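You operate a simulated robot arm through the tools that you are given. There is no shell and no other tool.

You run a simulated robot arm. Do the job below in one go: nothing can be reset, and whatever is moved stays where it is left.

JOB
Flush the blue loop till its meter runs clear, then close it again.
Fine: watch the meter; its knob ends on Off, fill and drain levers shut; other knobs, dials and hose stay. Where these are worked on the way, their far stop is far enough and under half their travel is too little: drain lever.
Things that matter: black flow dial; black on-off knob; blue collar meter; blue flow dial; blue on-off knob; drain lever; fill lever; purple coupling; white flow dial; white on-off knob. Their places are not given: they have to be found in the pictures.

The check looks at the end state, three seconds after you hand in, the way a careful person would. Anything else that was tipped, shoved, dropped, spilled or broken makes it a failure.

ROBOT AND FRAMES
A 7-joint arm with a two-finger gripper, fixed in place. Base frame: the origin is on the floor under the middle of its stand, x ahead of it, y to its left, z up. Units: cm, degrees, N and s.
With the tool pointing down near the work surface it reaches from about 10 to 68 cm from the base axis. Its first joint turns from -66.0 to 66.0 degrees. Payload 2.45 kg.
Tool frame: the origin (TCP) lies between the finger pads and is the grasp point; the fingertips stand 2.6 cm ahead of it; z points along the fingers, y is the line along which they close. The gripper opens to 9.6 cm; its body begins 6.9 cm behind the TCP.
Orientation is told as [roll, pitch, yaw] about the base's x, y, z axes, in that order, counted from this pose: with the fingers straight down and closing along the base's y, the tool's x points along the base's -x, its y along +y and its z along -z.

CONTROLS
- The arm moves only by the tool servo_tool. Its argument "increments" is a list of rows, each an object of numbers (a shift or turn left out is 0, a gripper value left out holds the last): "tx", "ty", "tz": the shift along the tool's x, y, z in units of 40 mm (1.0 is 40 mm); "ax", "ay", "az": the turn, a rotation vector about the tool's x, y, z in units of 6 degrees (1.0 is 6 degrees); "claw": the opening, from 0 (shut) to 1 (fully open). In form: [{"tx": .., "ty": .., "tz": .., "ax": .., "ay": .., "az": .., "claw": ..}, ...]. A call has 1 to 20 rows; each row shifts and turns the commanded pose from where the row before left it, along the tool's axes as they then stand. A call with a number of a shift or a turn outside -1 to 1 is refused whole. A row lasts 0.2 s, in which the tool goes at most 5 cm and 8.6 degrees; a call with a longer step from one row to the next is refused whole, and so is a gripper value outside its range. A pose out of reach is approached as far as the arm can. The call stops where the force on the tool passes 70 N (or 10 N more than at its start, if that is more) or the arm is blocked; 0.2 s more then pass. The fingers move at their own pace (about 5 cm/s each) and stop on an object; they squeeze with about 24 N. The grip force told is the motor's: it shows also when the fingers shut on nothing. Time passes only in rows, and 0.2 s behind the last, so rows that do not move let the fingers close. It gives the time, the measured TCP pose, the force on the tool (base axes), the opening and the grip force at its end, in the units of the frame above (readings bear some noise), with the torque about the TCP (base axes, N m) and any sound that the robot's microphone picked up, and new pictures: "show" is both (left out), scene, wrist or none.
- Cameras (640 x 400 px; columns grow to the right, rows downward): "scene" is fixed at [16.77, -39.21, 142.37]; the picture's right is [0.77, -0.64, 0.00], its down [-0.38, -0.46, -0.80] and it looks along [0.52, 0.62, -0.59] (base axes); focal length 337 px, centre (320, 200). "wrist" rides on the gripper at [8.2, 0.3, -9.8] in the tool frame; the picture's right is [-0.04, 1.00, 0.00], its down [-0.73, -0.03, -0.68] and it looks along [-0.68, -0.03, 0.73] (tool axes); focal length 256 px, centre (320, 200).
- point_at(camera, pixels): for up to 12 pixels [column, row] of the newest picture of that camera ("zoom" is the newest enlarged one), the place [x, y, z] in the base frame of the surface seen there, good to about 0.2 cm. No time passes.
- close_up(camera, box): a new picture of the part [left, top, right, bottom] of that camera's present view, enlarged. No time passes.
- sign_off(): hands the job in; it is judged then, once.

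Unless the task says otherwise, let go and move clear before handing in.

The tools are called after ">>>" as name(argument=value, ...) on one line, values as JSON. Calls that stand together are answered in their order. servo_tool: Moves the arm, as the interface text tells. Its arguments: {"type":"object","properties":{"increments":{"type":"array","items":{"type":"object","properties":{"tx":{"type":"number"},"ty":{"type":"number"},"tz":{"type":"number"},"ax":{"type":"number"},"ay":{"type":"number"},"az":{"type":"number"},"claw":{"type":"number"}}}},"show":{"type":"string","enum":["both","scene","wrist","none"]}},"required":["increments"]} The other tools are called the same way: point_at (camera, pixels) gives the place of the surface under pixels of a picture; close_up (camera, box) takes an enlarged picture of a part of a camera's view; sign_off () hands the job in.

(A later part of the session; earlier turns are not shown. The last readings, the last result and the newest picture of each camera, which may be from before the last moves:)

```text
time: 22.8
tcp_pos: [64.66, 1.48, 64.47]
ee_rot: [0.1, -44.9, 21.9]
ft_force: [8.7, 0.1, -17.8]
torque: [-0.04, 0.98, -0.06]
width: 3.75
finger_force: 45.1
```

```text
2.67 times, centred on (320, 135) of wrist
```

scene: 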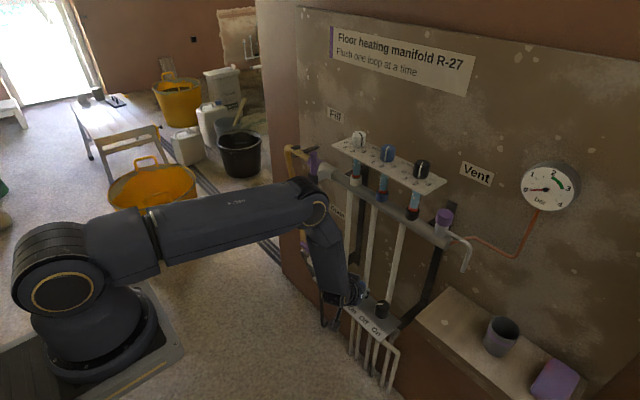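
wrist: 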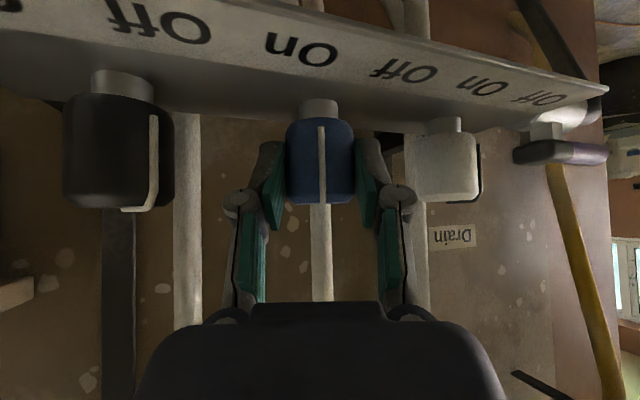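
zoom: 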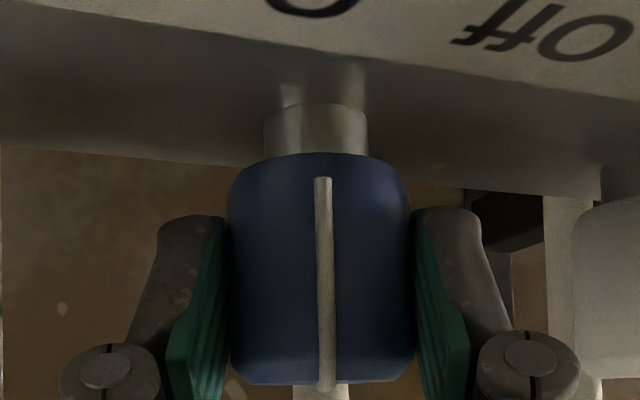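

The knob has turned 60° with the grip. I'll continue another 18°, watching for the stop.

>>> servo_tool(increments=[{"ax": -0.707, "az": -0.707, "ty": -0.03}, {"ax": -0.707, "az": -0.707, "ty": -0.03}, {"ax": -0.707, "az": -0.707, "ty": -0.03}])

>>> close_up(camera="wrist", box=[200, 60, 440, 210])

```text
time: 23.6
tcp_pos: [65.0, 1.19, 64.45]
ee_rot: [0.1, -44.9, 39.9]
ft_force: [2.4, -4.0, -15.6]
torque: [0.08, 0.09, -0.04]
width: 3.75
finger_force: 45.1
```

scene: 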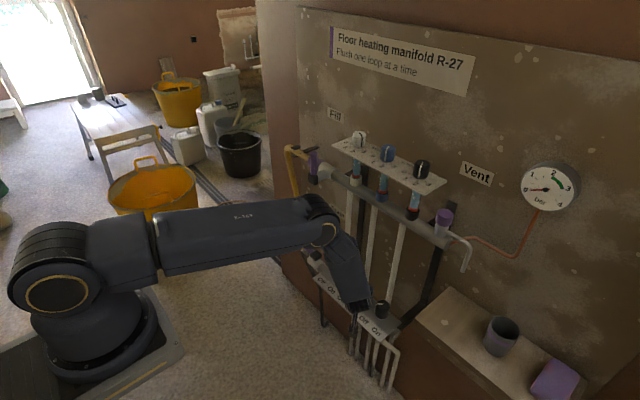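
wrist: 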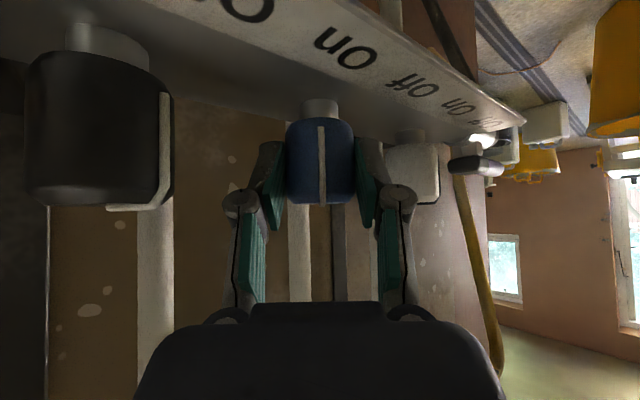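

```text
2.67 times, centred on (320, 135) of wrist
```

zoom: 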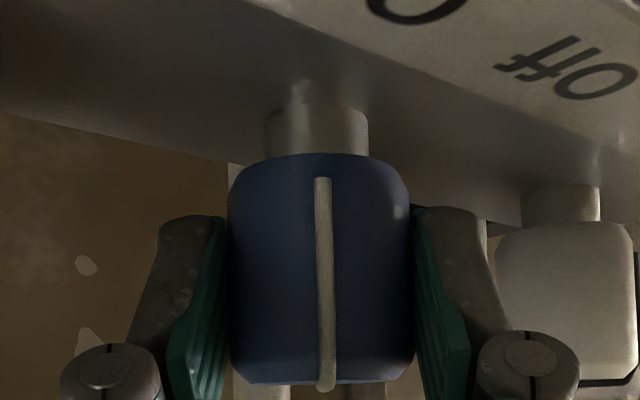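

The pointer is now about symmetric to its Off position (yaw 40°), and there's no stop torque yet. I'll try one more 5° step to feel for the stop.

>>> servo_tool(increments=[{"ax": -0.6, "az": -0.6, "ty": -0.025}, {}])

>>> close_up(camera="wrist", box=[200, 60, 440, 210])

```text
time: 24.2
tcp_pos: [64.9, 0.99, 64.61]
ee_rot: [0.0, -44.9, 45.0]
ft_force: [0.1, -11.3, -12.6]
torque: [0.19, 0.14, -0.08]
width: 3.74
finger_force: 45.0
```

scene: 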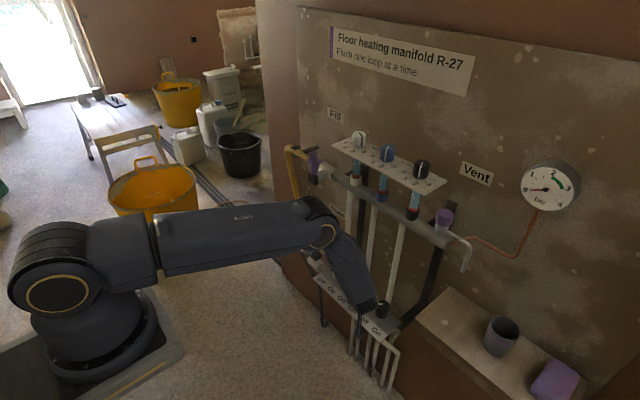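
wrist: 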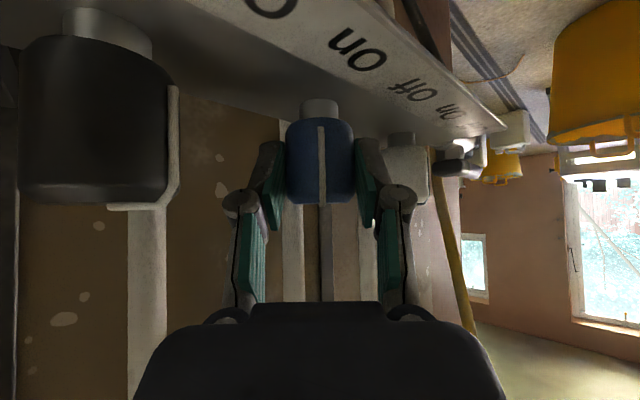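

```text
2.67 times, centred on (320, 135) of wrist
```

zoom: 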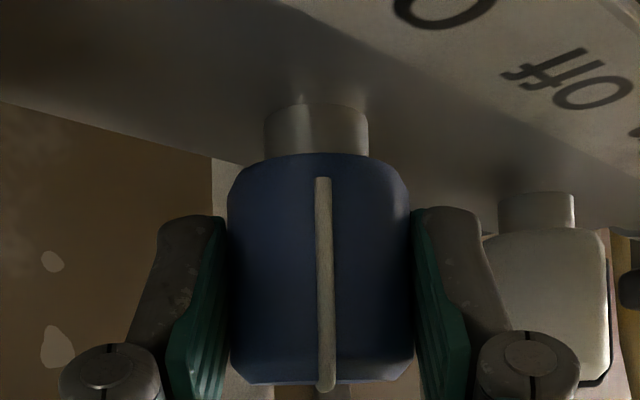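

The pointer is at about 225°, the mirror of Off, with only light forces. I'll release and back away, then look at the knob.

>>> servo_tool(increments=[{"claw": 0.52}, {"claw": 0.52}, {"claw": 0.52}, {"tz": -0.5}, {"tz": -0.7}, {"tz": -0.8}, {"tz": -0.8}])

>>> close_up(camera="wrist", box=[200, 30, 440, 180])

```text
time: 25.8
tcp_pos: [59.46, -4.57, 72.57]
ee_rot: [0.2, -45.0, 45.0]
ft_force: [-0.6, -0.8, 0.0]
torque: [0.02, -0.01, -0.03]
width: 5.0
finger_force: 0.0
```

scene: 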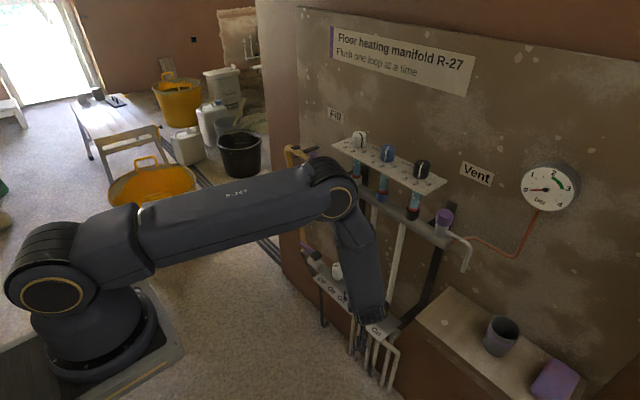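
wrist: 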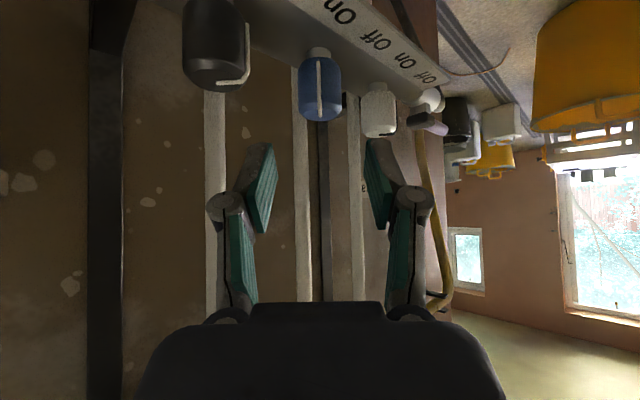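

```text
2.67 times, centred on (320, 105) of wrist
```

zoom: 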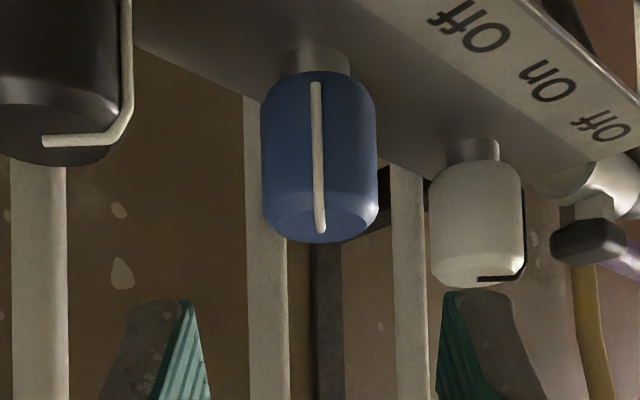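

The blue pointer faces the On side (wrist zoom (318, 155)). Next I'll turn the tool level in free space, ready to go up to the fill lever.

>>> servo_tool(increments=[{"tz": -1.0}, {"tz": -1.0}, {"ax": 0.663, "az": 0.663}, {"ax": 0.663, "az": 0.663}, {"ax": 0.663, "az": 0.663}, {"ax": 0.663, "az": 0.663}, {"ax": 0.663, "az": 0.663}, {"ax": 0.663, "az": 0.663}, {"ax": 0.663, "az": 0.663}, {"ax": 0.663, "az": 0.663}])

```text
time: 28.0
tcp_pos: [55.28, -8.46, 78.25]
ee_rot: [0.1, -45.1, 0.0]
ft_force: [0.0, -0.4, 0.0]
torque: [-0.03, 0.0, 0.0]
width: 5.0
finger_force: 0.1
```

scene: 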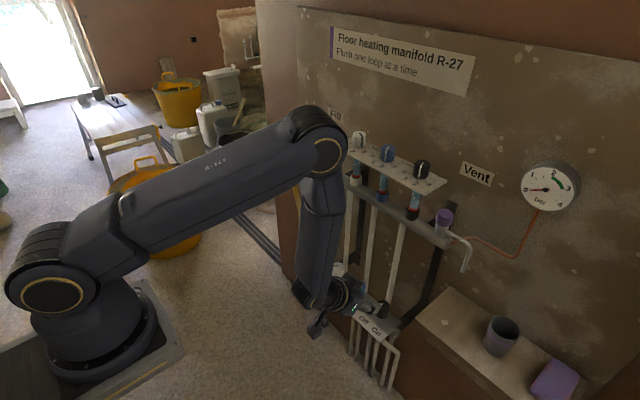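
wrist: 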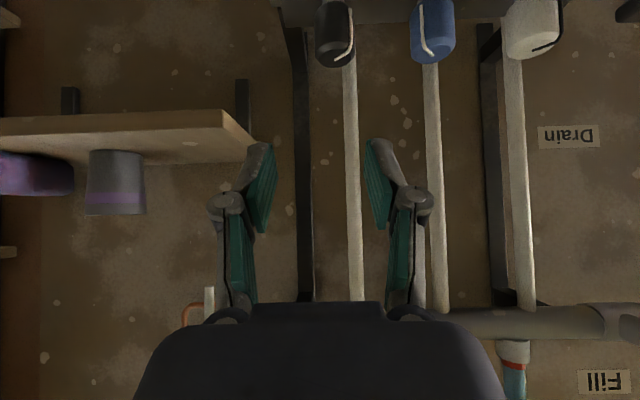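

The tool is at yaw 0 and clear of the manifold. I'll level it to point straight at the wall and move it in front of the fill lever.

>>> servo_tool(increments=[{"ay": -1}, {"ay": -1}, {"ay": -1}, {"ay": -1}, {"ay": -1}, {"ay": -1}, {"ay": -1}, {"ay": -0.5}, {"tz": -0.23, "ty": 0.92, "tx": -0.62}, {"tz": -0.23, "ty": 0.92, "tx": -0.62}, {"tz": -0.23, "ty": 0.92, "tx": -0.62}, {"tz": -0.23, "ty": 0.92, "tx": -0.62}, {"tz": -0.23, "ty": 0.92, "tx": -0.62}, {"tz": -0.23, "ty": 0.92, "tx": -0.62}, {"tz": -0.23, "ty": 0.92, "tx": -0.62}, {"tz": -0.23, "ty": 0.92, "tx": -0.62}])

```text
time: 31.4
tcp_pos: [49.04, 20.39, 98.1]
ee_rot: [106.5, -89.8, -106.3]
ft_force: [0.3, 0.1, -0.1]
torque: [-0.01, -0.01, -0.02]
width: 5.0
finger_force: 0.0
out of reach, approached as far as the arm can: row 16
```

scene: 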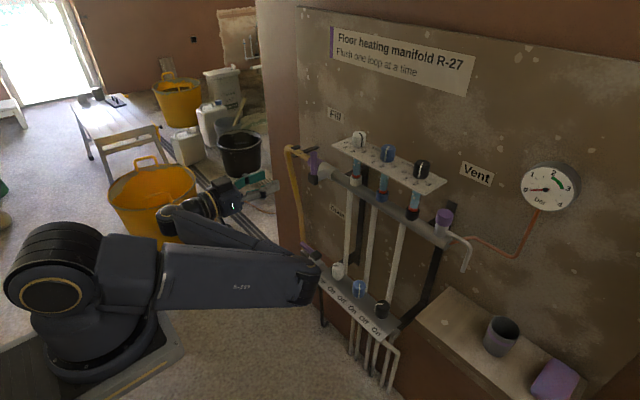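
wrist: 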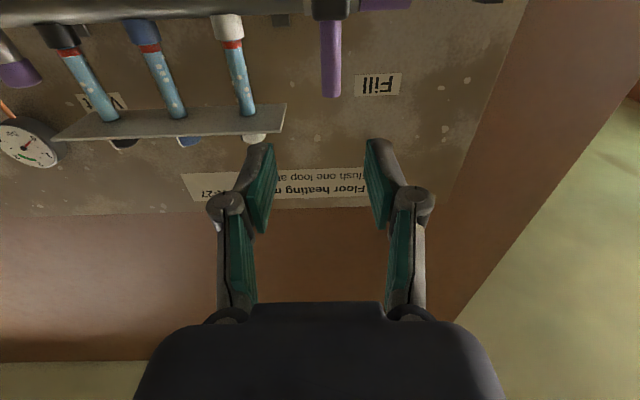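

The arm has folded with its elbow low near scene (310, 280), so I need to know how close that is to the manifold. The fill lever shows at wrist (331, 60).

>>> point_at(camera="scene", pixels=[[300, 285], [315, 275], [318, 262], [240, 265], [120, 265], [200, 225], [240, 190], [50, 260], [308, 250], [270, 250]])

>>> close_up(camera="scene", box=[200, 130, 400, 330])

>>> point_at(camera="wrist", pixels=[[331, 90], [331, 70], [331, 45], [331, 25], [330, 8], [280, 110], [270, 125], [235, 60], [385, 3], [150, 60], [320, 60], [341, 60]])

```text
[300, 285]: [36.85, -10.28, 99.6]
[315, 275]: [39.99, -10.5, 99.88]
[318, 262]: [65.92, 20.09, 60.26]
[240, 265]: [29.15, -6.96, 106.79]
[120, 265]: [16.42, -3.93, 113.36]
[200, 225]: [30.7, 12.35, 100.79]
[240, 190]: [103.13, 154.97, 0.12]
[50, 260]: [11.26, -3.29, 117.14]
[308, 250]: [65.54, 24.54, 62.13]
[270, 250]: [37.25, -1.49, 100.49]
```

```text
2.00 times, centred on (300, 230) of scene
```

zoom: 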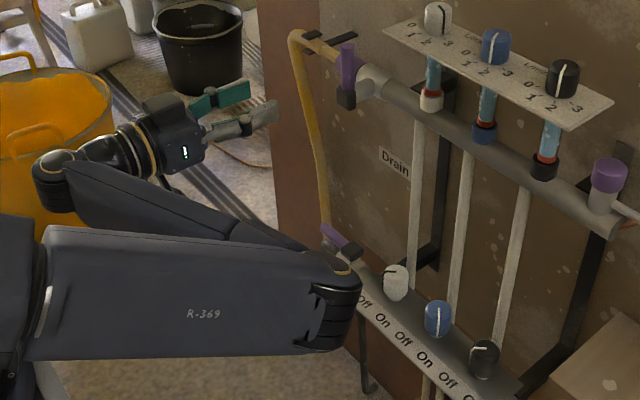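

```text
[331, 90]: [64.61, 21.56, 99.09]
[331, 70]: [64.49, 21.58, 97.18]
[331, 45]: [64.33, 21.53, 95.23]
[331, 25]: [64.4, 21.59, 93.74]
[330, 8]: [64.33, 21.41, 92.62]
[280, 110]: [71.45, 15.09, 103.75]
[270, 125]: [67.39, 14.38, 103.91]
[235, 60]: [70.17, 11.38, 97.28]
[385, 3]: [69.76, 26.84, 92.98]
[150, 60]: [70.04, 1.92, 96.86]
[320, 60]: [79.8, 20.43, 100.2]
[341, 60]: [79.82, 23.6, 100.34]
```

The elbow is at about (38, −10, 100), well clear of the manifold. The fill handle's front is at x ≈ 64.5, y ≈ 21.55, z 94–100, hub near z ≈ 92.5, so I'll line up with it and come closer.

>>> servo_tool(increments=[{"tz": 0.7}, {"tz": 0.7, "ty": 0.1}, {"tz": 0.5, "ty": 0.1}, {"tz": 0.3, "ty": 0.09}])

>>> close_up(camera="wrist", box=[200, 0, 440, 150])

```text
time: 32.4
tcp_pos: [57.66, 21.85, 98.13]
ee_rot: [71.3, -89.9, -71.2]
ft_force: [0.0, -0.6, -0.2]
torque: [-0.02, 0.03, 0.02]
width: 5.0
finger_force: 0.0
```

scene: 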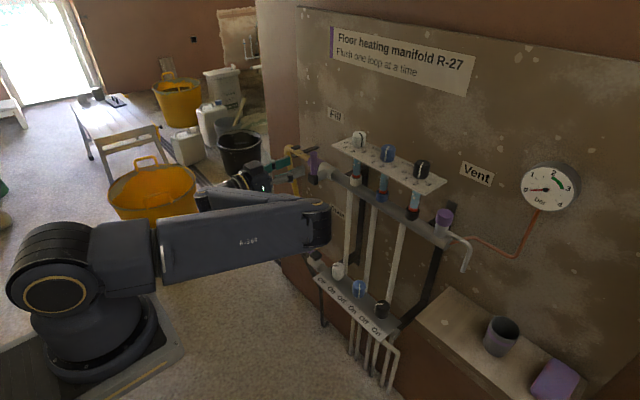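
wrist: 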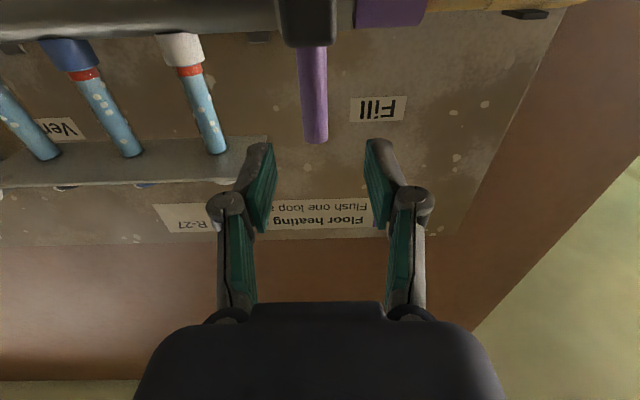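

```text
2.67 times, centred on (320, 75) of wrist
```

zoom: 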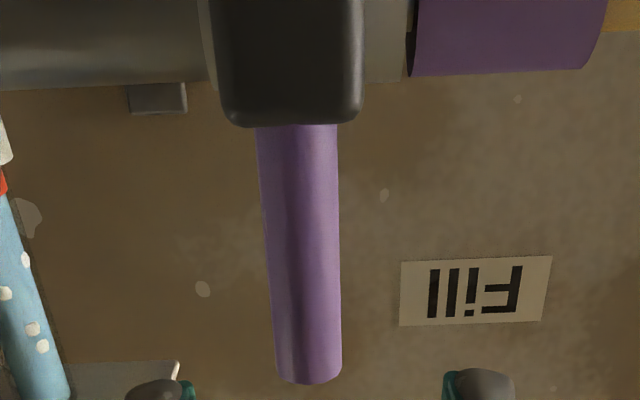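

The handle is about 0.35 cm left of the jaw centre (wrist (315, 140)). I'll correct this and advance so that the jaws straddle it.

>>> servo_tool(increments=[{"ty": -0.08, "tz": 0.3}, {"tz": 0.4}, {"tz": 0.4}, {"tz": 0.4}, {"tz": 0.35}])

>>> close_up(camera="wrist", box=[200, 60, 440, 210])

>>> close_up(camera="scene", box=[240, 120, 368, 200])

```text
time: 33.6
tcp_pos: [65.09, 21.64, 98.05]
ee_rot: [86.2, -89.9, -86.2]
ft_force: [-0.1, 0.3, -0.1]
torque: [0.02, 0.0, 0.02]
width: 5.04
finger_force: 0.1
```

scene: 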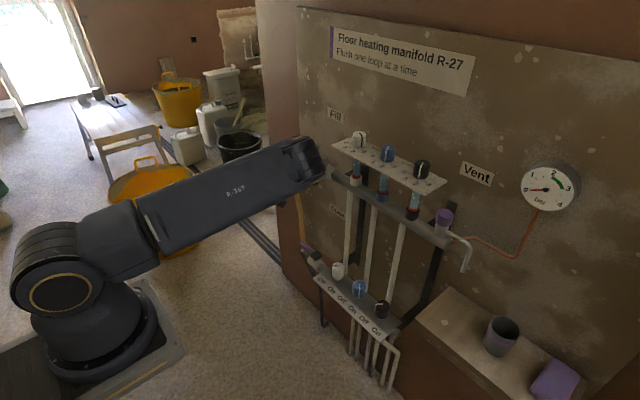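
wrist: 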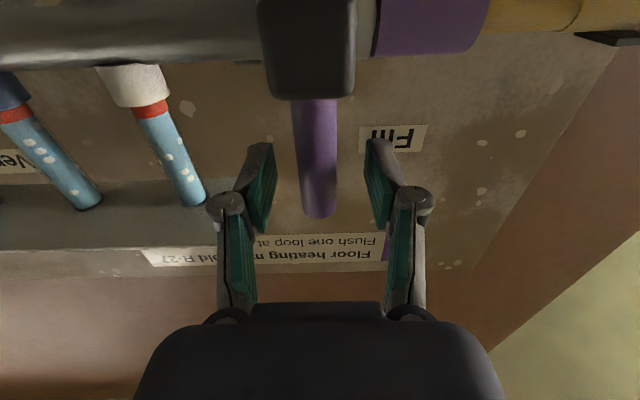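

```text
2.67 times, centred on (320, 135) of wrist
```

zoom: 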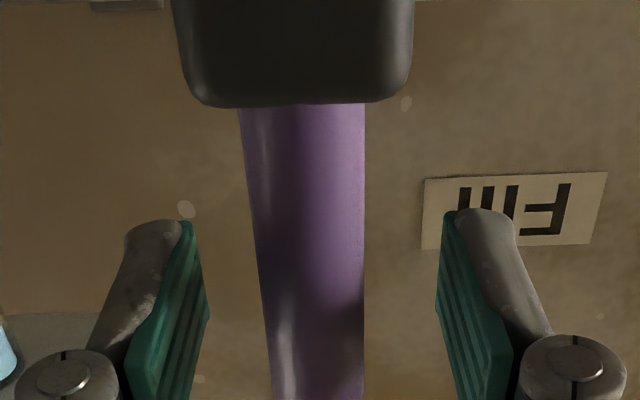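

```text
5.00 times, centred on (304, 160) of scene
```

zoom: 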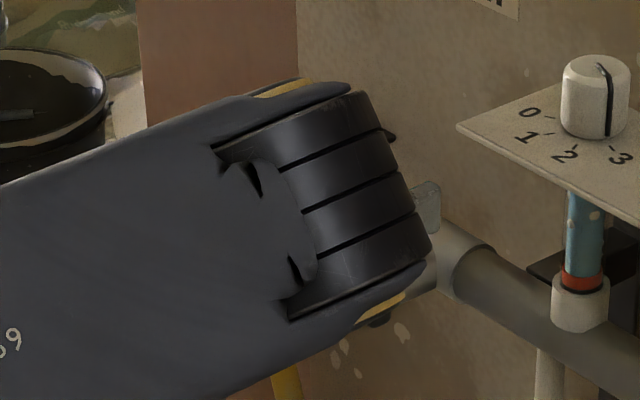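

The handle is straddled, slightly to the left of centre. I'll check the elbow's clearance, then narrow the jaws and try swinging the lever towards +y, as with the drain lever.

>>> point_at(camera="scene", pixels=[[318, 150], [323, 165], [315, 180], [305, 145]])

>>> servo_tool(increments=[{"claw": 0.3}, {"claw": 0.3}, {"ty": 0.15, "tx": 0.008, "az": -1}, {"ty": 0.15, "tx": 0.008, "az": -1}, {"ty": 0.15, "tx": 0.008, "az": -1}])

>>> close_up(camera="wrist", box=[200, 60, 440, 210])

```text
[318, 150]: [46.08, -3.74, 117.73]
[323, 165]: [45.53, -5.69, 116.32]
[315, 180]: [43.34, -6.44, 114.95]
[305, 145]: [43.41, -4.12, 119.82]
```

```text
time: 34.8
tcp_pos: [65.14, 23.27, 97.67]
ee_rot: [-90.2, -71.9, 90.0]
ft_force: [-0.6, -0.4, 0.4]
torque: [0.03, -0.01, -0.01]
width: 2.87
finger_force: 0.0
```

scene: 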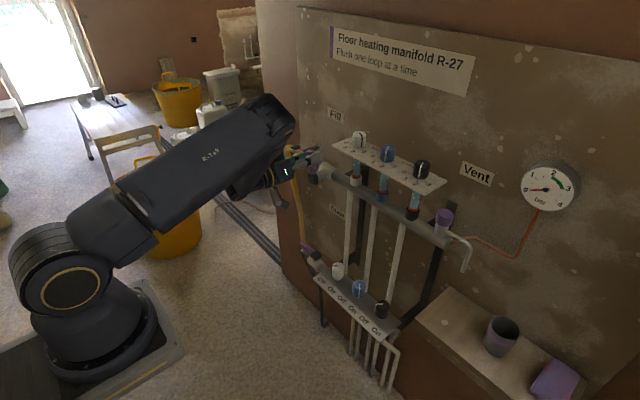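
wrist: 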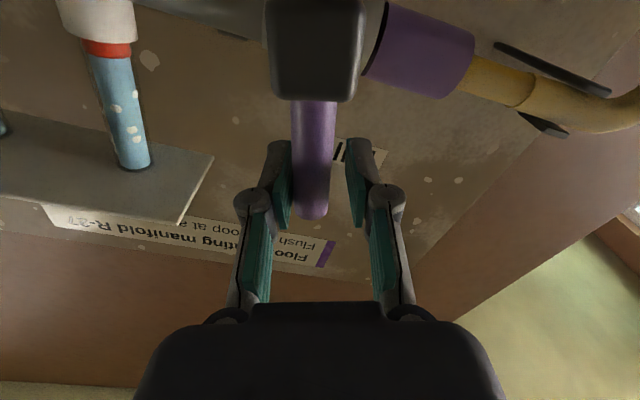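

```text
2.67 times, centred on (320, 135) of wrist
```

zoom: 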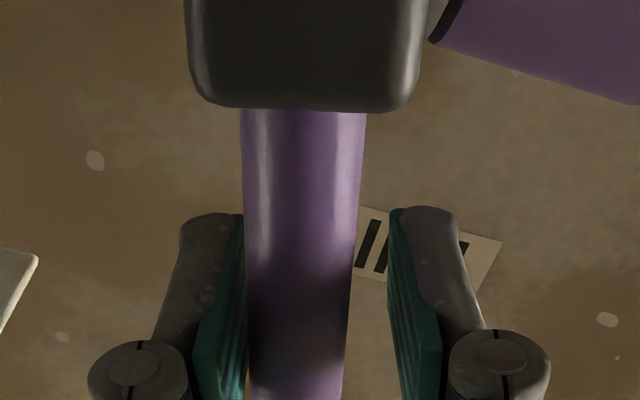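

The lever follows the tool (18° so far, almost no force). I'll continue the arc for 36° more.

>>> servo_tool(increments=[{"ty": 0.15, "tx": 0.008, "az": -1}, {"ty": 0.15, "tx": 0.008, "az": -1}, {"ty": 0.15, "tx": 0.008, "az": -1}, {"ty": 0.15, "tx": 0.008, "az": -1}, {"ty": 0.15, "tx": 0.008, "az": -1}, {"ty": 0.15, "tx": 0.008, "az": -1}])

>>> close_up(camera="scene", box=[340, 140, 460, 230])

>>> close_up(camera="scene", box=[500, 150, 600, 220])

```text
time: 36.2
tcp_pos: [65.22, 26.26, 95.73]
ee_rot: [-90.0, -36.0, 90.0]
ft_force: [-0.3, 0.2, 0.3]
torque: [-0.03, -0.04, -0.01]
width: 2.89
finger_force: 0.0
```

scene: 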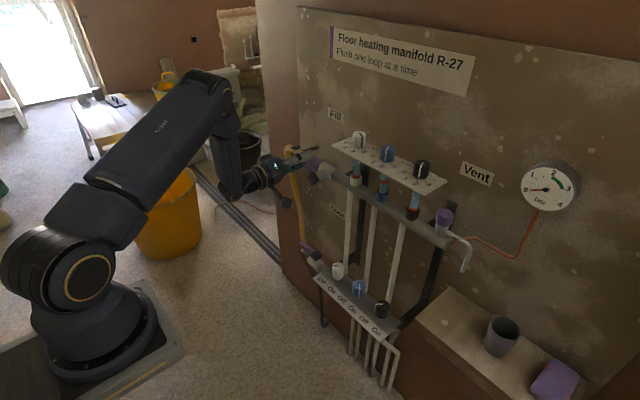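
wrist: 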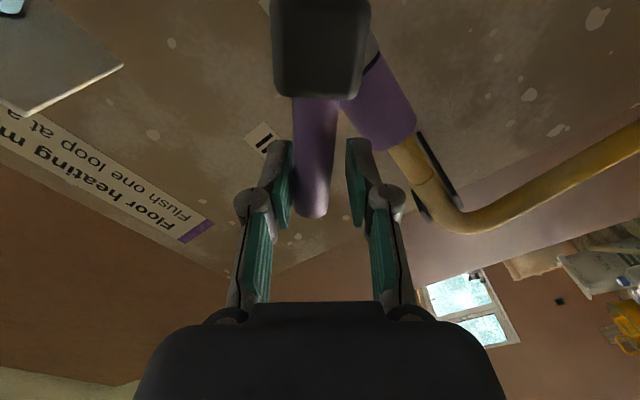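

```text
4.44 times, centred on (400, 185) of scene
```

zoom: 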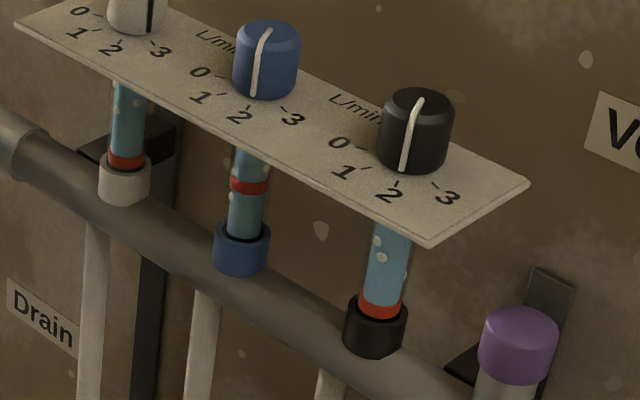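

```text
5.71 times, centred on (550, 185) of scene
```

zoom: 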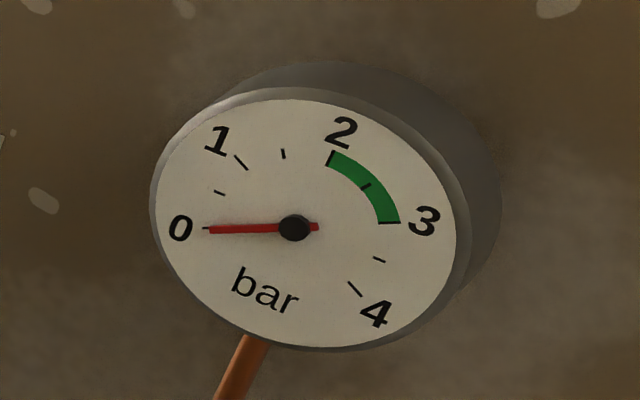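

Flow has started: the red float in the blue meter has risen (zoom (248, 185)). Before swinging further I'll check the clearance of the fingertips to the coupling and the hose.

>>> point_at(camera="wrist", pixels=[[375, 110], [390, 120], [405, 150], [420, 175], [440, 205], [470, 220], [313, 160], [360, 150], [380, 150]])

>>> close_up(camera="scene", box=[250, 130, 346, 190])

```text
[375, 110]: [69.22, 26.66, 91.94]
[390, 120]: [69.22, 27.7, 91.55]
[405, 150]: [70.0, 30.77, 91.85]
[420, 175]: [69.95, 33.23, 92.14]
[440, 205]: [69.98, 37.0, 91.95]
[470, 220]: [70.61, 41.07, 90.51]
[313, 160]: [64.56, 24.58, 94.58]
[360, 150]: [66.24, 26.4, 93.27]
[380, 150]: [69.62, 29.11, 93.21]
```

```text
6.67 times, centred on (298, 160) of scene
```

zoom: 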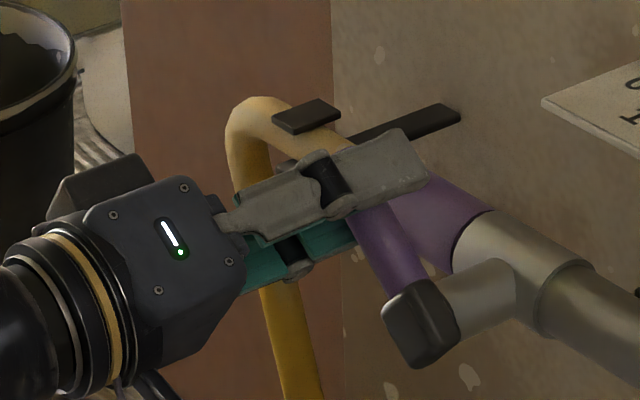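

The coupling's front is at x ≈ 69, and the fingertips reach about 67.8, so there is roughly 1 cm of clearance. I'll back off 0.5 cm for margin and finish the swing.

>>> servo_tool(increments=[{"tz": -0.13}, {"ty": 0.15, "tx": 0.008, "az": -1}, {"ty": 0.15, "tx": 0.008, "az": -1}, {"ty": 0.15, "tx": 0.008, "az": -1}, {"ty": 0.15, "tx": 0.008, "az": -1}, {"ty": 0.15, "tx": 0.008, "az": -1}])

>>> close_up(camera="scene", box=[250, 130, 346, 190])

>>> close_up(camera="scene", box=[365, 160, 405, 215])

>>> close_up(camera="scene", box=[500, 150, 600, 220])

```text
time: 37.6
tcp_pos: [64.79, 27.25, 92.9]
ee_rot: [-89.9, -5.9, 89.9]
ft_force: [-0.4, 0.8, 0.5]
torque: [0.01, 0.0, 0.01]
width: 2.93
finger_force: 0.1
```

scene: 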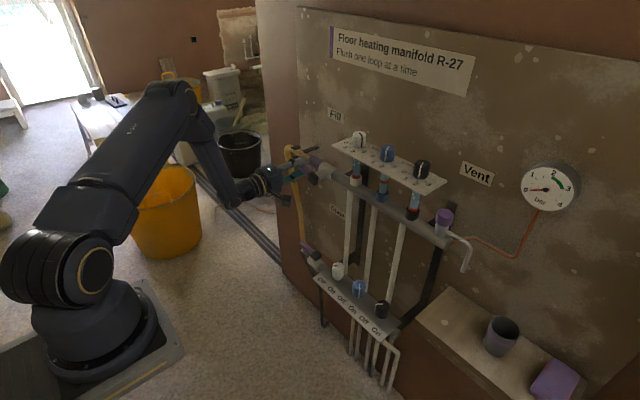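
wrist: 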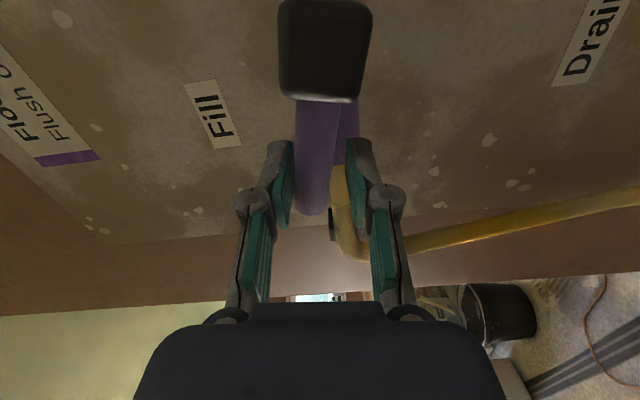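

```text
6.67 times, centred on (298, 160) of scene
```

zoom: 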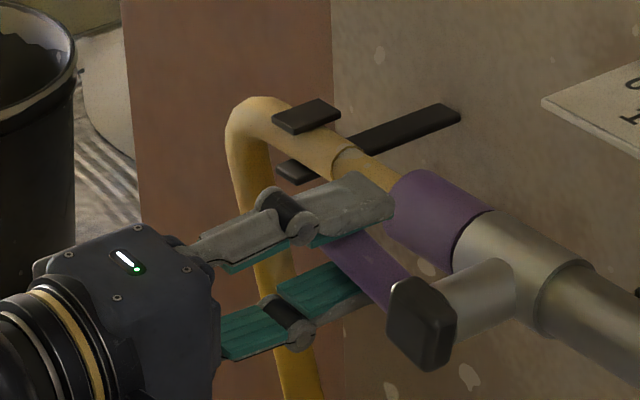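

```text
7.27 times, centred on (385, 188) of scene
```

zoom: 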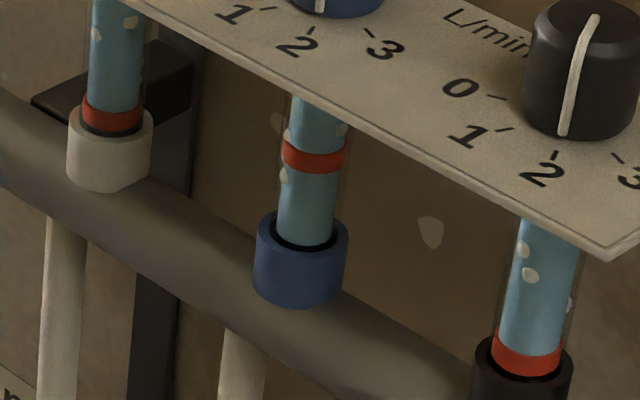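

```text
5.71 times, centred on (550, 185) of scene
```

zoom: 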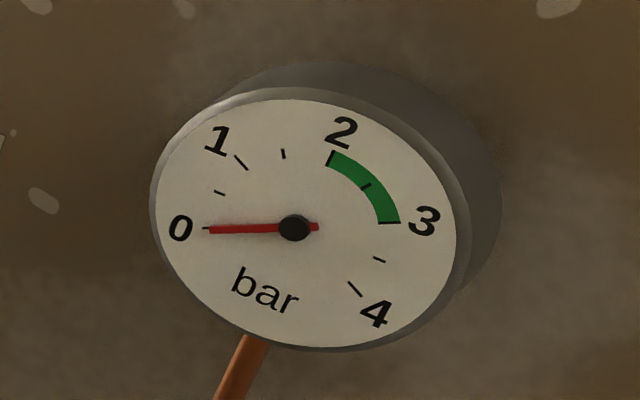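

The fill lever is nearly along the pipe and the float is up, with a few bubbles left in the blue tube and the gauge still at 0. I'll push one more step to the stop and wait while watching the meter.

>>> servo_tool(increments=[{"ty": 0.15, "tx": 0.008, "az": -1}, {"ty": 0.08}, {}, {}, {}, {}, {}, {}])

>>> close_up(camera="scene", box=[250, 130, 346, 190])

>>> close_up(camera="scene", box=[365, 160, 405, 215])

```text
time: 39.4
tcp_pos: [64.81, 27.27, 91.98]
ee_rot: [-90.0, -0.1, 90.0]
ft_force: [-0.2, -0.6, -0.1]
torque: [0.01, -0.02, 0.02]
width: 2.89
finger_force: 0.1
```

scene: 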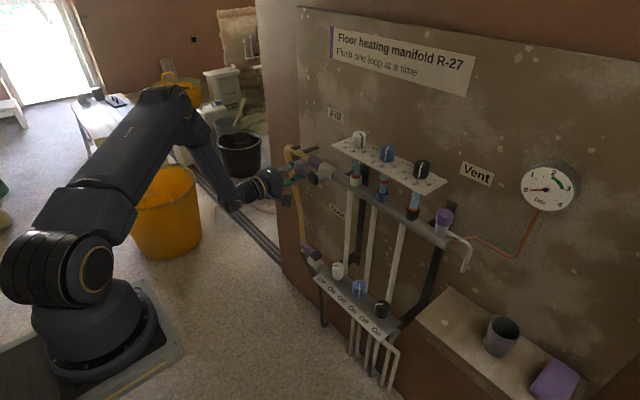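
wrist: 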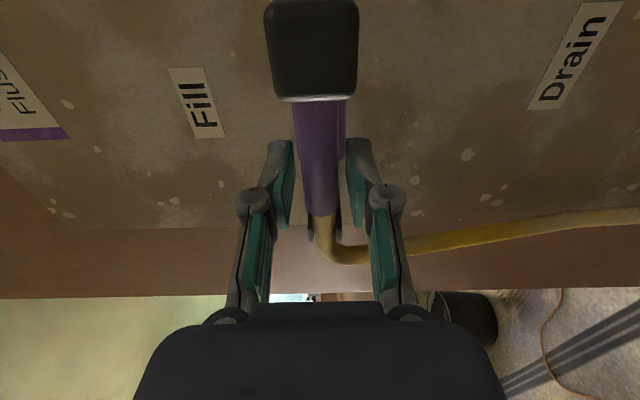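

```text
6.67 times, centred on (298, 160) of scene
```

zoom: 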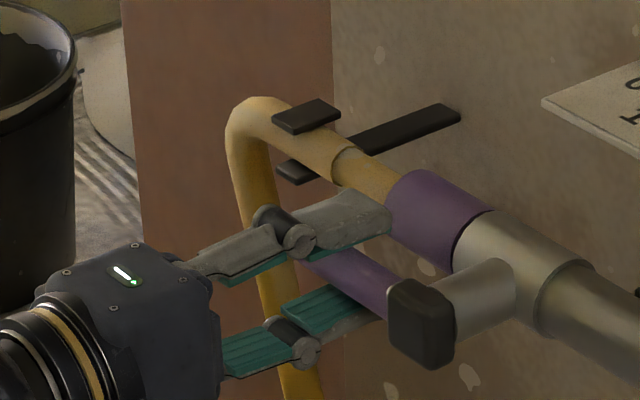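

```text
7.27 times, centred on (385, 188) of scene
```

zoom: 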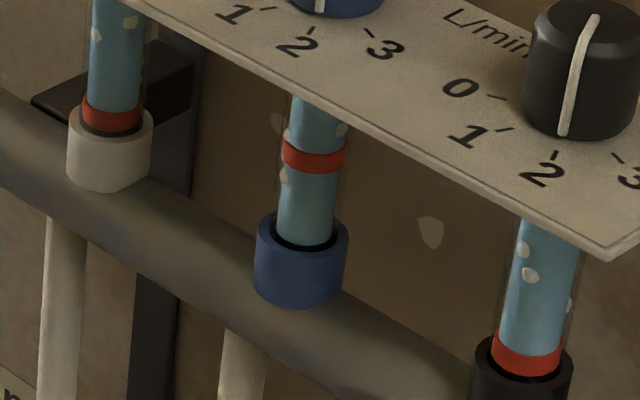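

The fill lever is fully along the pipe. The blue tube still has bubbles at zoom (285, 172) and (340, 128), so I'll wait and watch.

>>> servo_tool(increments=[{}, {}, {}, {}, {}, {}, {}, {}, {}, {}, {}, {}, {}, {}, {}, {}, {}, {}, {}, {}], show="scene")

>>> close_up(camera="scene", box=[365, 165, 405, 205])

```text
time: 43.6
tcp_pos: [64.82, 27.23, 92.08]
ee_rot: [-90.0, -0.1, 90.1]
ft_force: [0.0, 0.5, 0.4]
torque: [0.0, 0.0, -0.02]
width: 2.89
finger_force: 0.0
```

scene: 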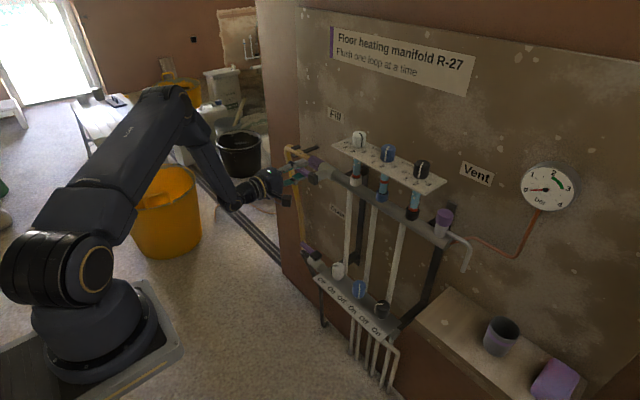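

```text
10.00 times, centred on (385, 185) of scene
```

zoom: 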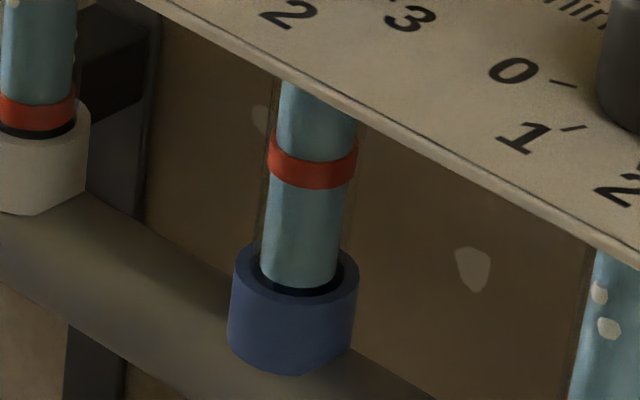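

The blue tube now looks clear while the neighbouring tubes still show bubbles. I'll wait two more seconds and confirm it stays clear.

>>> servo_tool(increments=[{}, {}, {}, {}, {}, {}, {}, {}], show="scene")

>>> close_up(camera="scene", box=[365, 165, 405, 205])

>>> close_up(camera="scene", box=[340, 125, 440, 225])

```text
time: 45.4
tcp_pos: [64.78, 27.33, 91.97]
ee_rot: [-90.0, -0.1, 90.0]
ft_force: [0.0, 1.3, 0.2]
torque: [-0.02, 0.01, -0.01]
width: 2.89
finger_force: 0.2
```

scene: 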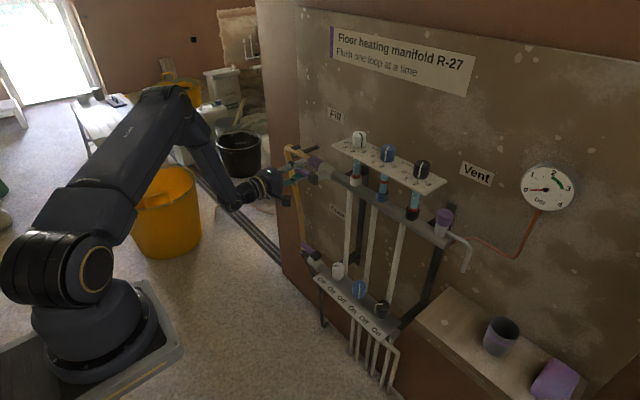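

```text
10.00 times, centred on (385, 185) of scene
```

zoom: 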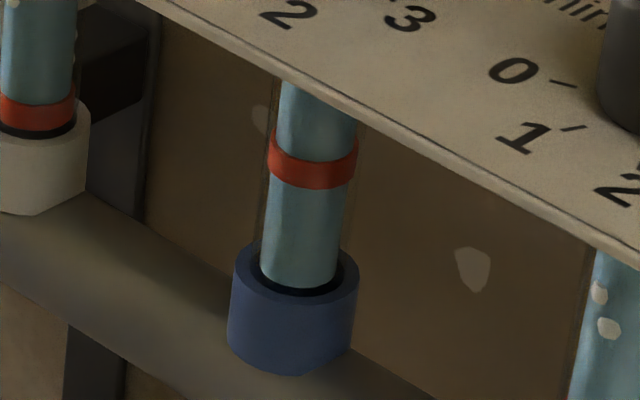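

```text
4.00 times, centred on (390, 175) of scene
```

zoom: 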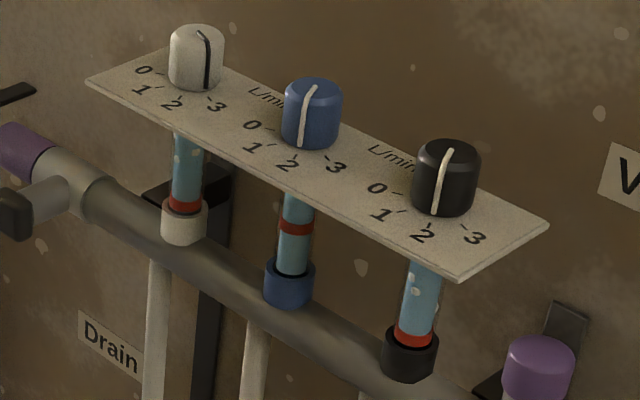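

The blue tube stays clear, and its float is steady. I'll now close the fill lever by reversing the arc.

>>> servo_tool(increments=[{"ty": -0.08}, {"ty": -0.15, "tx": 0.008, "az": 1}, {"ty": -0.15, "tx": 0.008, "az": 1}, {"ty": -0.15, "tx": 0.008, "az": 1}, {"ty": -0.15, "tx": 0.008, "az": 1}, {"ty": -0.15, "tx": 0.008, "az": 1}, {"ty": -0.15, "tx": 0.008, "az": 1}, {"ty": -0.15, "tx": 0.008, "az": 1}, {"ty": -0.15, "tx": 0.008, "az": 1}, {"ty": -0.15, "tx": 0.008, "az": 1}, {"ty": -0.15, "tx": 0.008, "az": 1}])

>>> close_up(camera="scene", box=[340, 125, 440, 225])

```text
time: 47.8
tcp_pos: [64.6, 24.31, 97.34]
ee_rot: [-90.0, -60.2, 90.2]
ft_force: [-0.7, -0.4, -0.6]
torque: [-0.02, 0.0, 0.03]
width: 2.93
finger_force: 0.5
```

scene: 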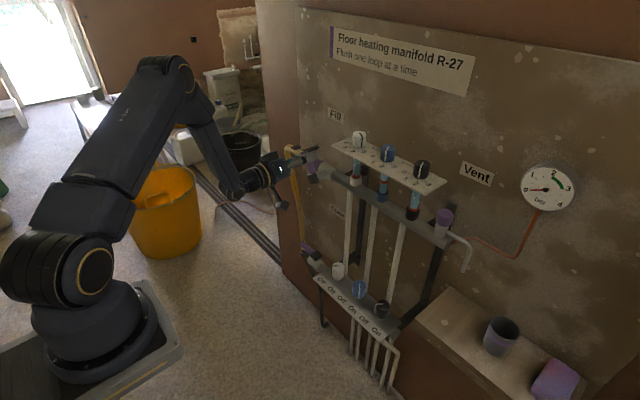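
wrist: 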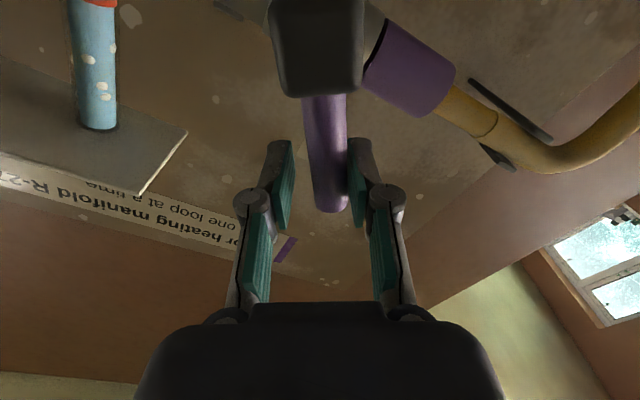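

```text
4.00 times, centred on (390, 175) of scene
```

zoom: 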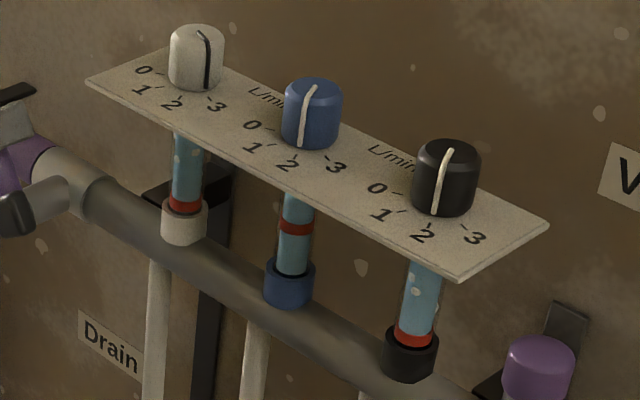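

The lever is coming back up (about 30° left), and the meter is still clear. I'll finish the arc to vertical.

>>> servo_tool(increments=[{"ty": -0.15, "tx": 0.008, "az": 1}, {"ty": -0.15, "tx": 0.008, "az": 1}, {"ty": -0.15, "tx": 0.008, "az": 1}, {"ty": -0.15, "tx": 0.008, "az": 1}, {"ty": -0.15, "tx": 0.008, "az": 1}])

>>> close_up(camera="wrist", box=[200, 60, 440, 210])

>>> close_up(camera="wrist", box=[0, 0, 240, 250])

>>> close_up(camera="scene", box=[340, 125, 440, 225])

```text
time: 49.0
tcp_pos: [64.62, 21.57, 97.95]
ee_rot: [91.3, -89.7, -91.5]
ft_force: [-0.7, 0.1, -0.4]
torque: [-0.01, 0.01, 0.01]
width: 2.88
finger_force: 0.1
```

scene: 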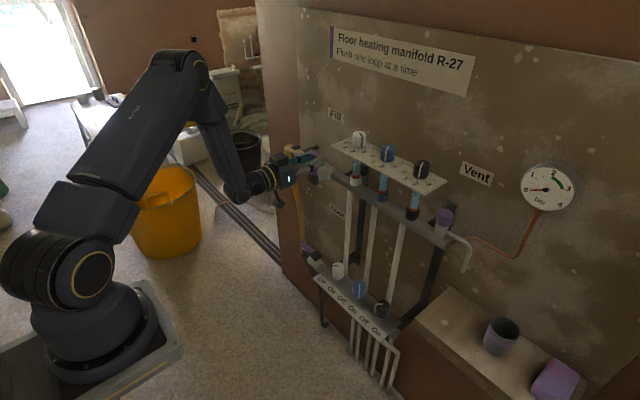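
wrist: 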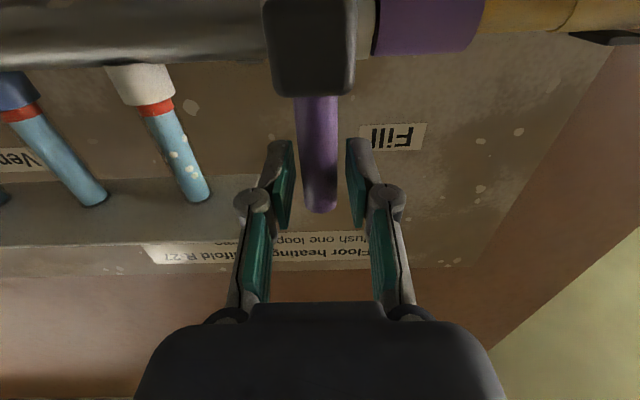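

```text
2.67 times, centred on (320, 135) of wrist
```

zoom: 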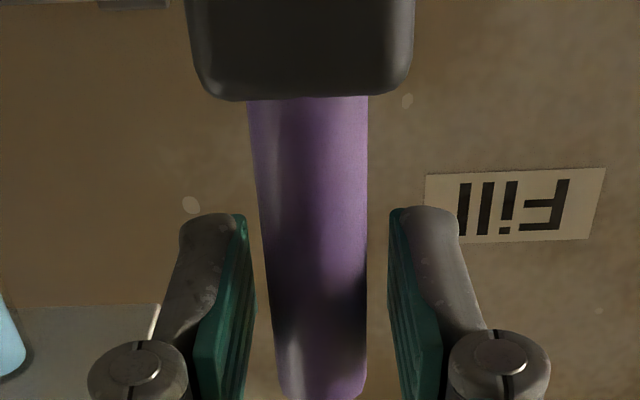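

```text
1.60 times, centred on (120, 125) of wrist
```

zoom: 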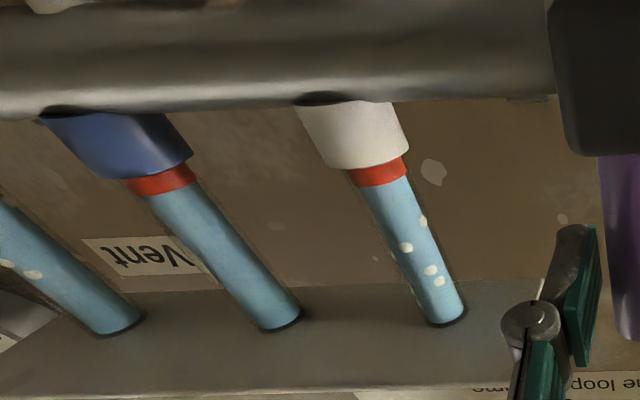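

```text
4.00 times, centred on (390, 175) of scene
```

zoom: 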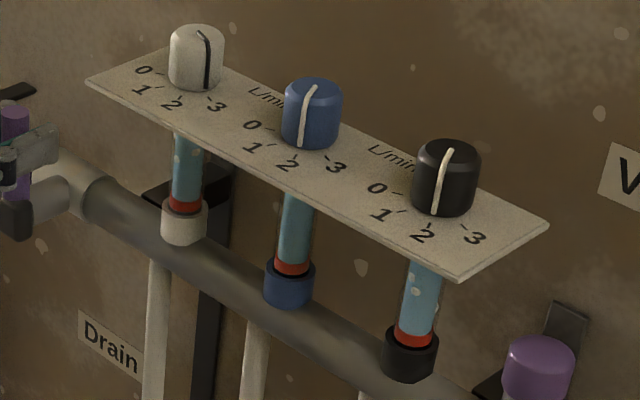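

Seen from below, the blue tube is fully clear and its float has dropped, so the fill is shut. I'll press the lever lightly onto its closed stop to be sure.

>>> servo_tool(increments=[{"ty": -0.06}, {"ty": -0.06}, {"ty": -0.04}])

>>> close_up(camera="wrist", box=[200, 60, 440, 210])

```text
time: 49.8
tcp_pos: [64.8, 20.83, 97.96]
ee_rot: [104.1, -89.8, -104.0]
ft_force: [-1.2, 1.5, -0.3]
torque: [-0.01, 0.0, 0.02]
width: 2.96
finger_force: 0.4
```

scene: 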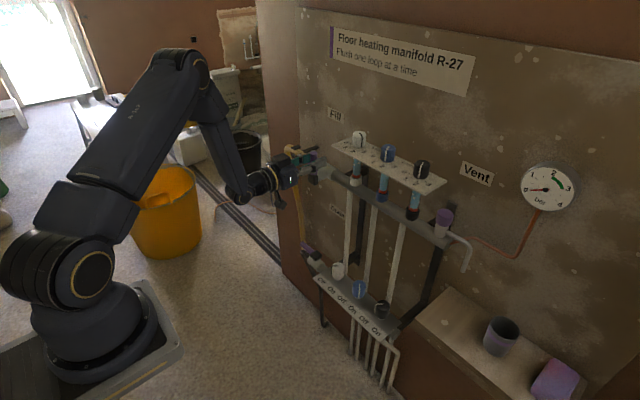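
wrist: 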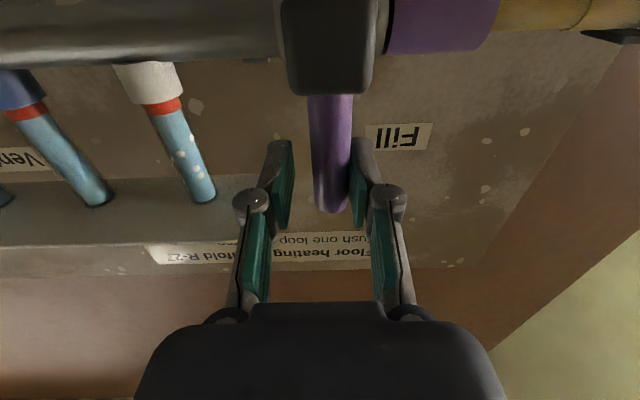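

```text
2.67 times, centred on (320, 135) of wrist
```

zoom: 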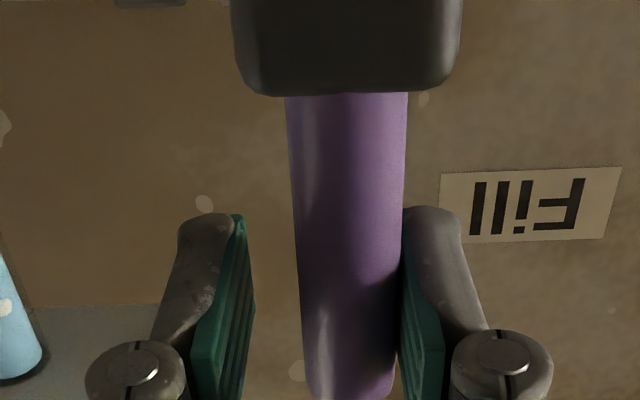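

Contact is just starting (1.5 N) and the handle looks vertical as at the beginning. I'll add a couple of millimetres to feel the stop.

>>> servo_tool(increments=[{"ty": -0.05}, {"ty": -0.05}], show="wrist")

>>> close_up(camera="wrist", box=[200, 60, 440, 210])

```text
time: 50.4
tcp_pos: [64.65, 20.65, 98.07]
ee_rot: [124.1, -89.9, -123.8]
ft_force: [3.0, 9.5, 0.0]
torque: [0.03, 0.1, 0.03]
width: 3.43
finger_force: 3.8
```

wrist: 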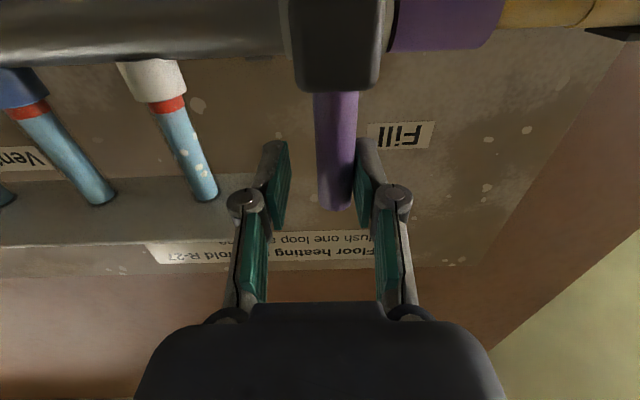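

```text
2.67 times, centred on (320, 135) of wrist
```

zoom: 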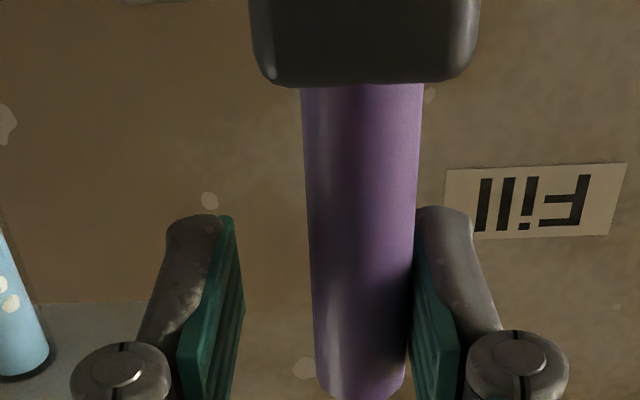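

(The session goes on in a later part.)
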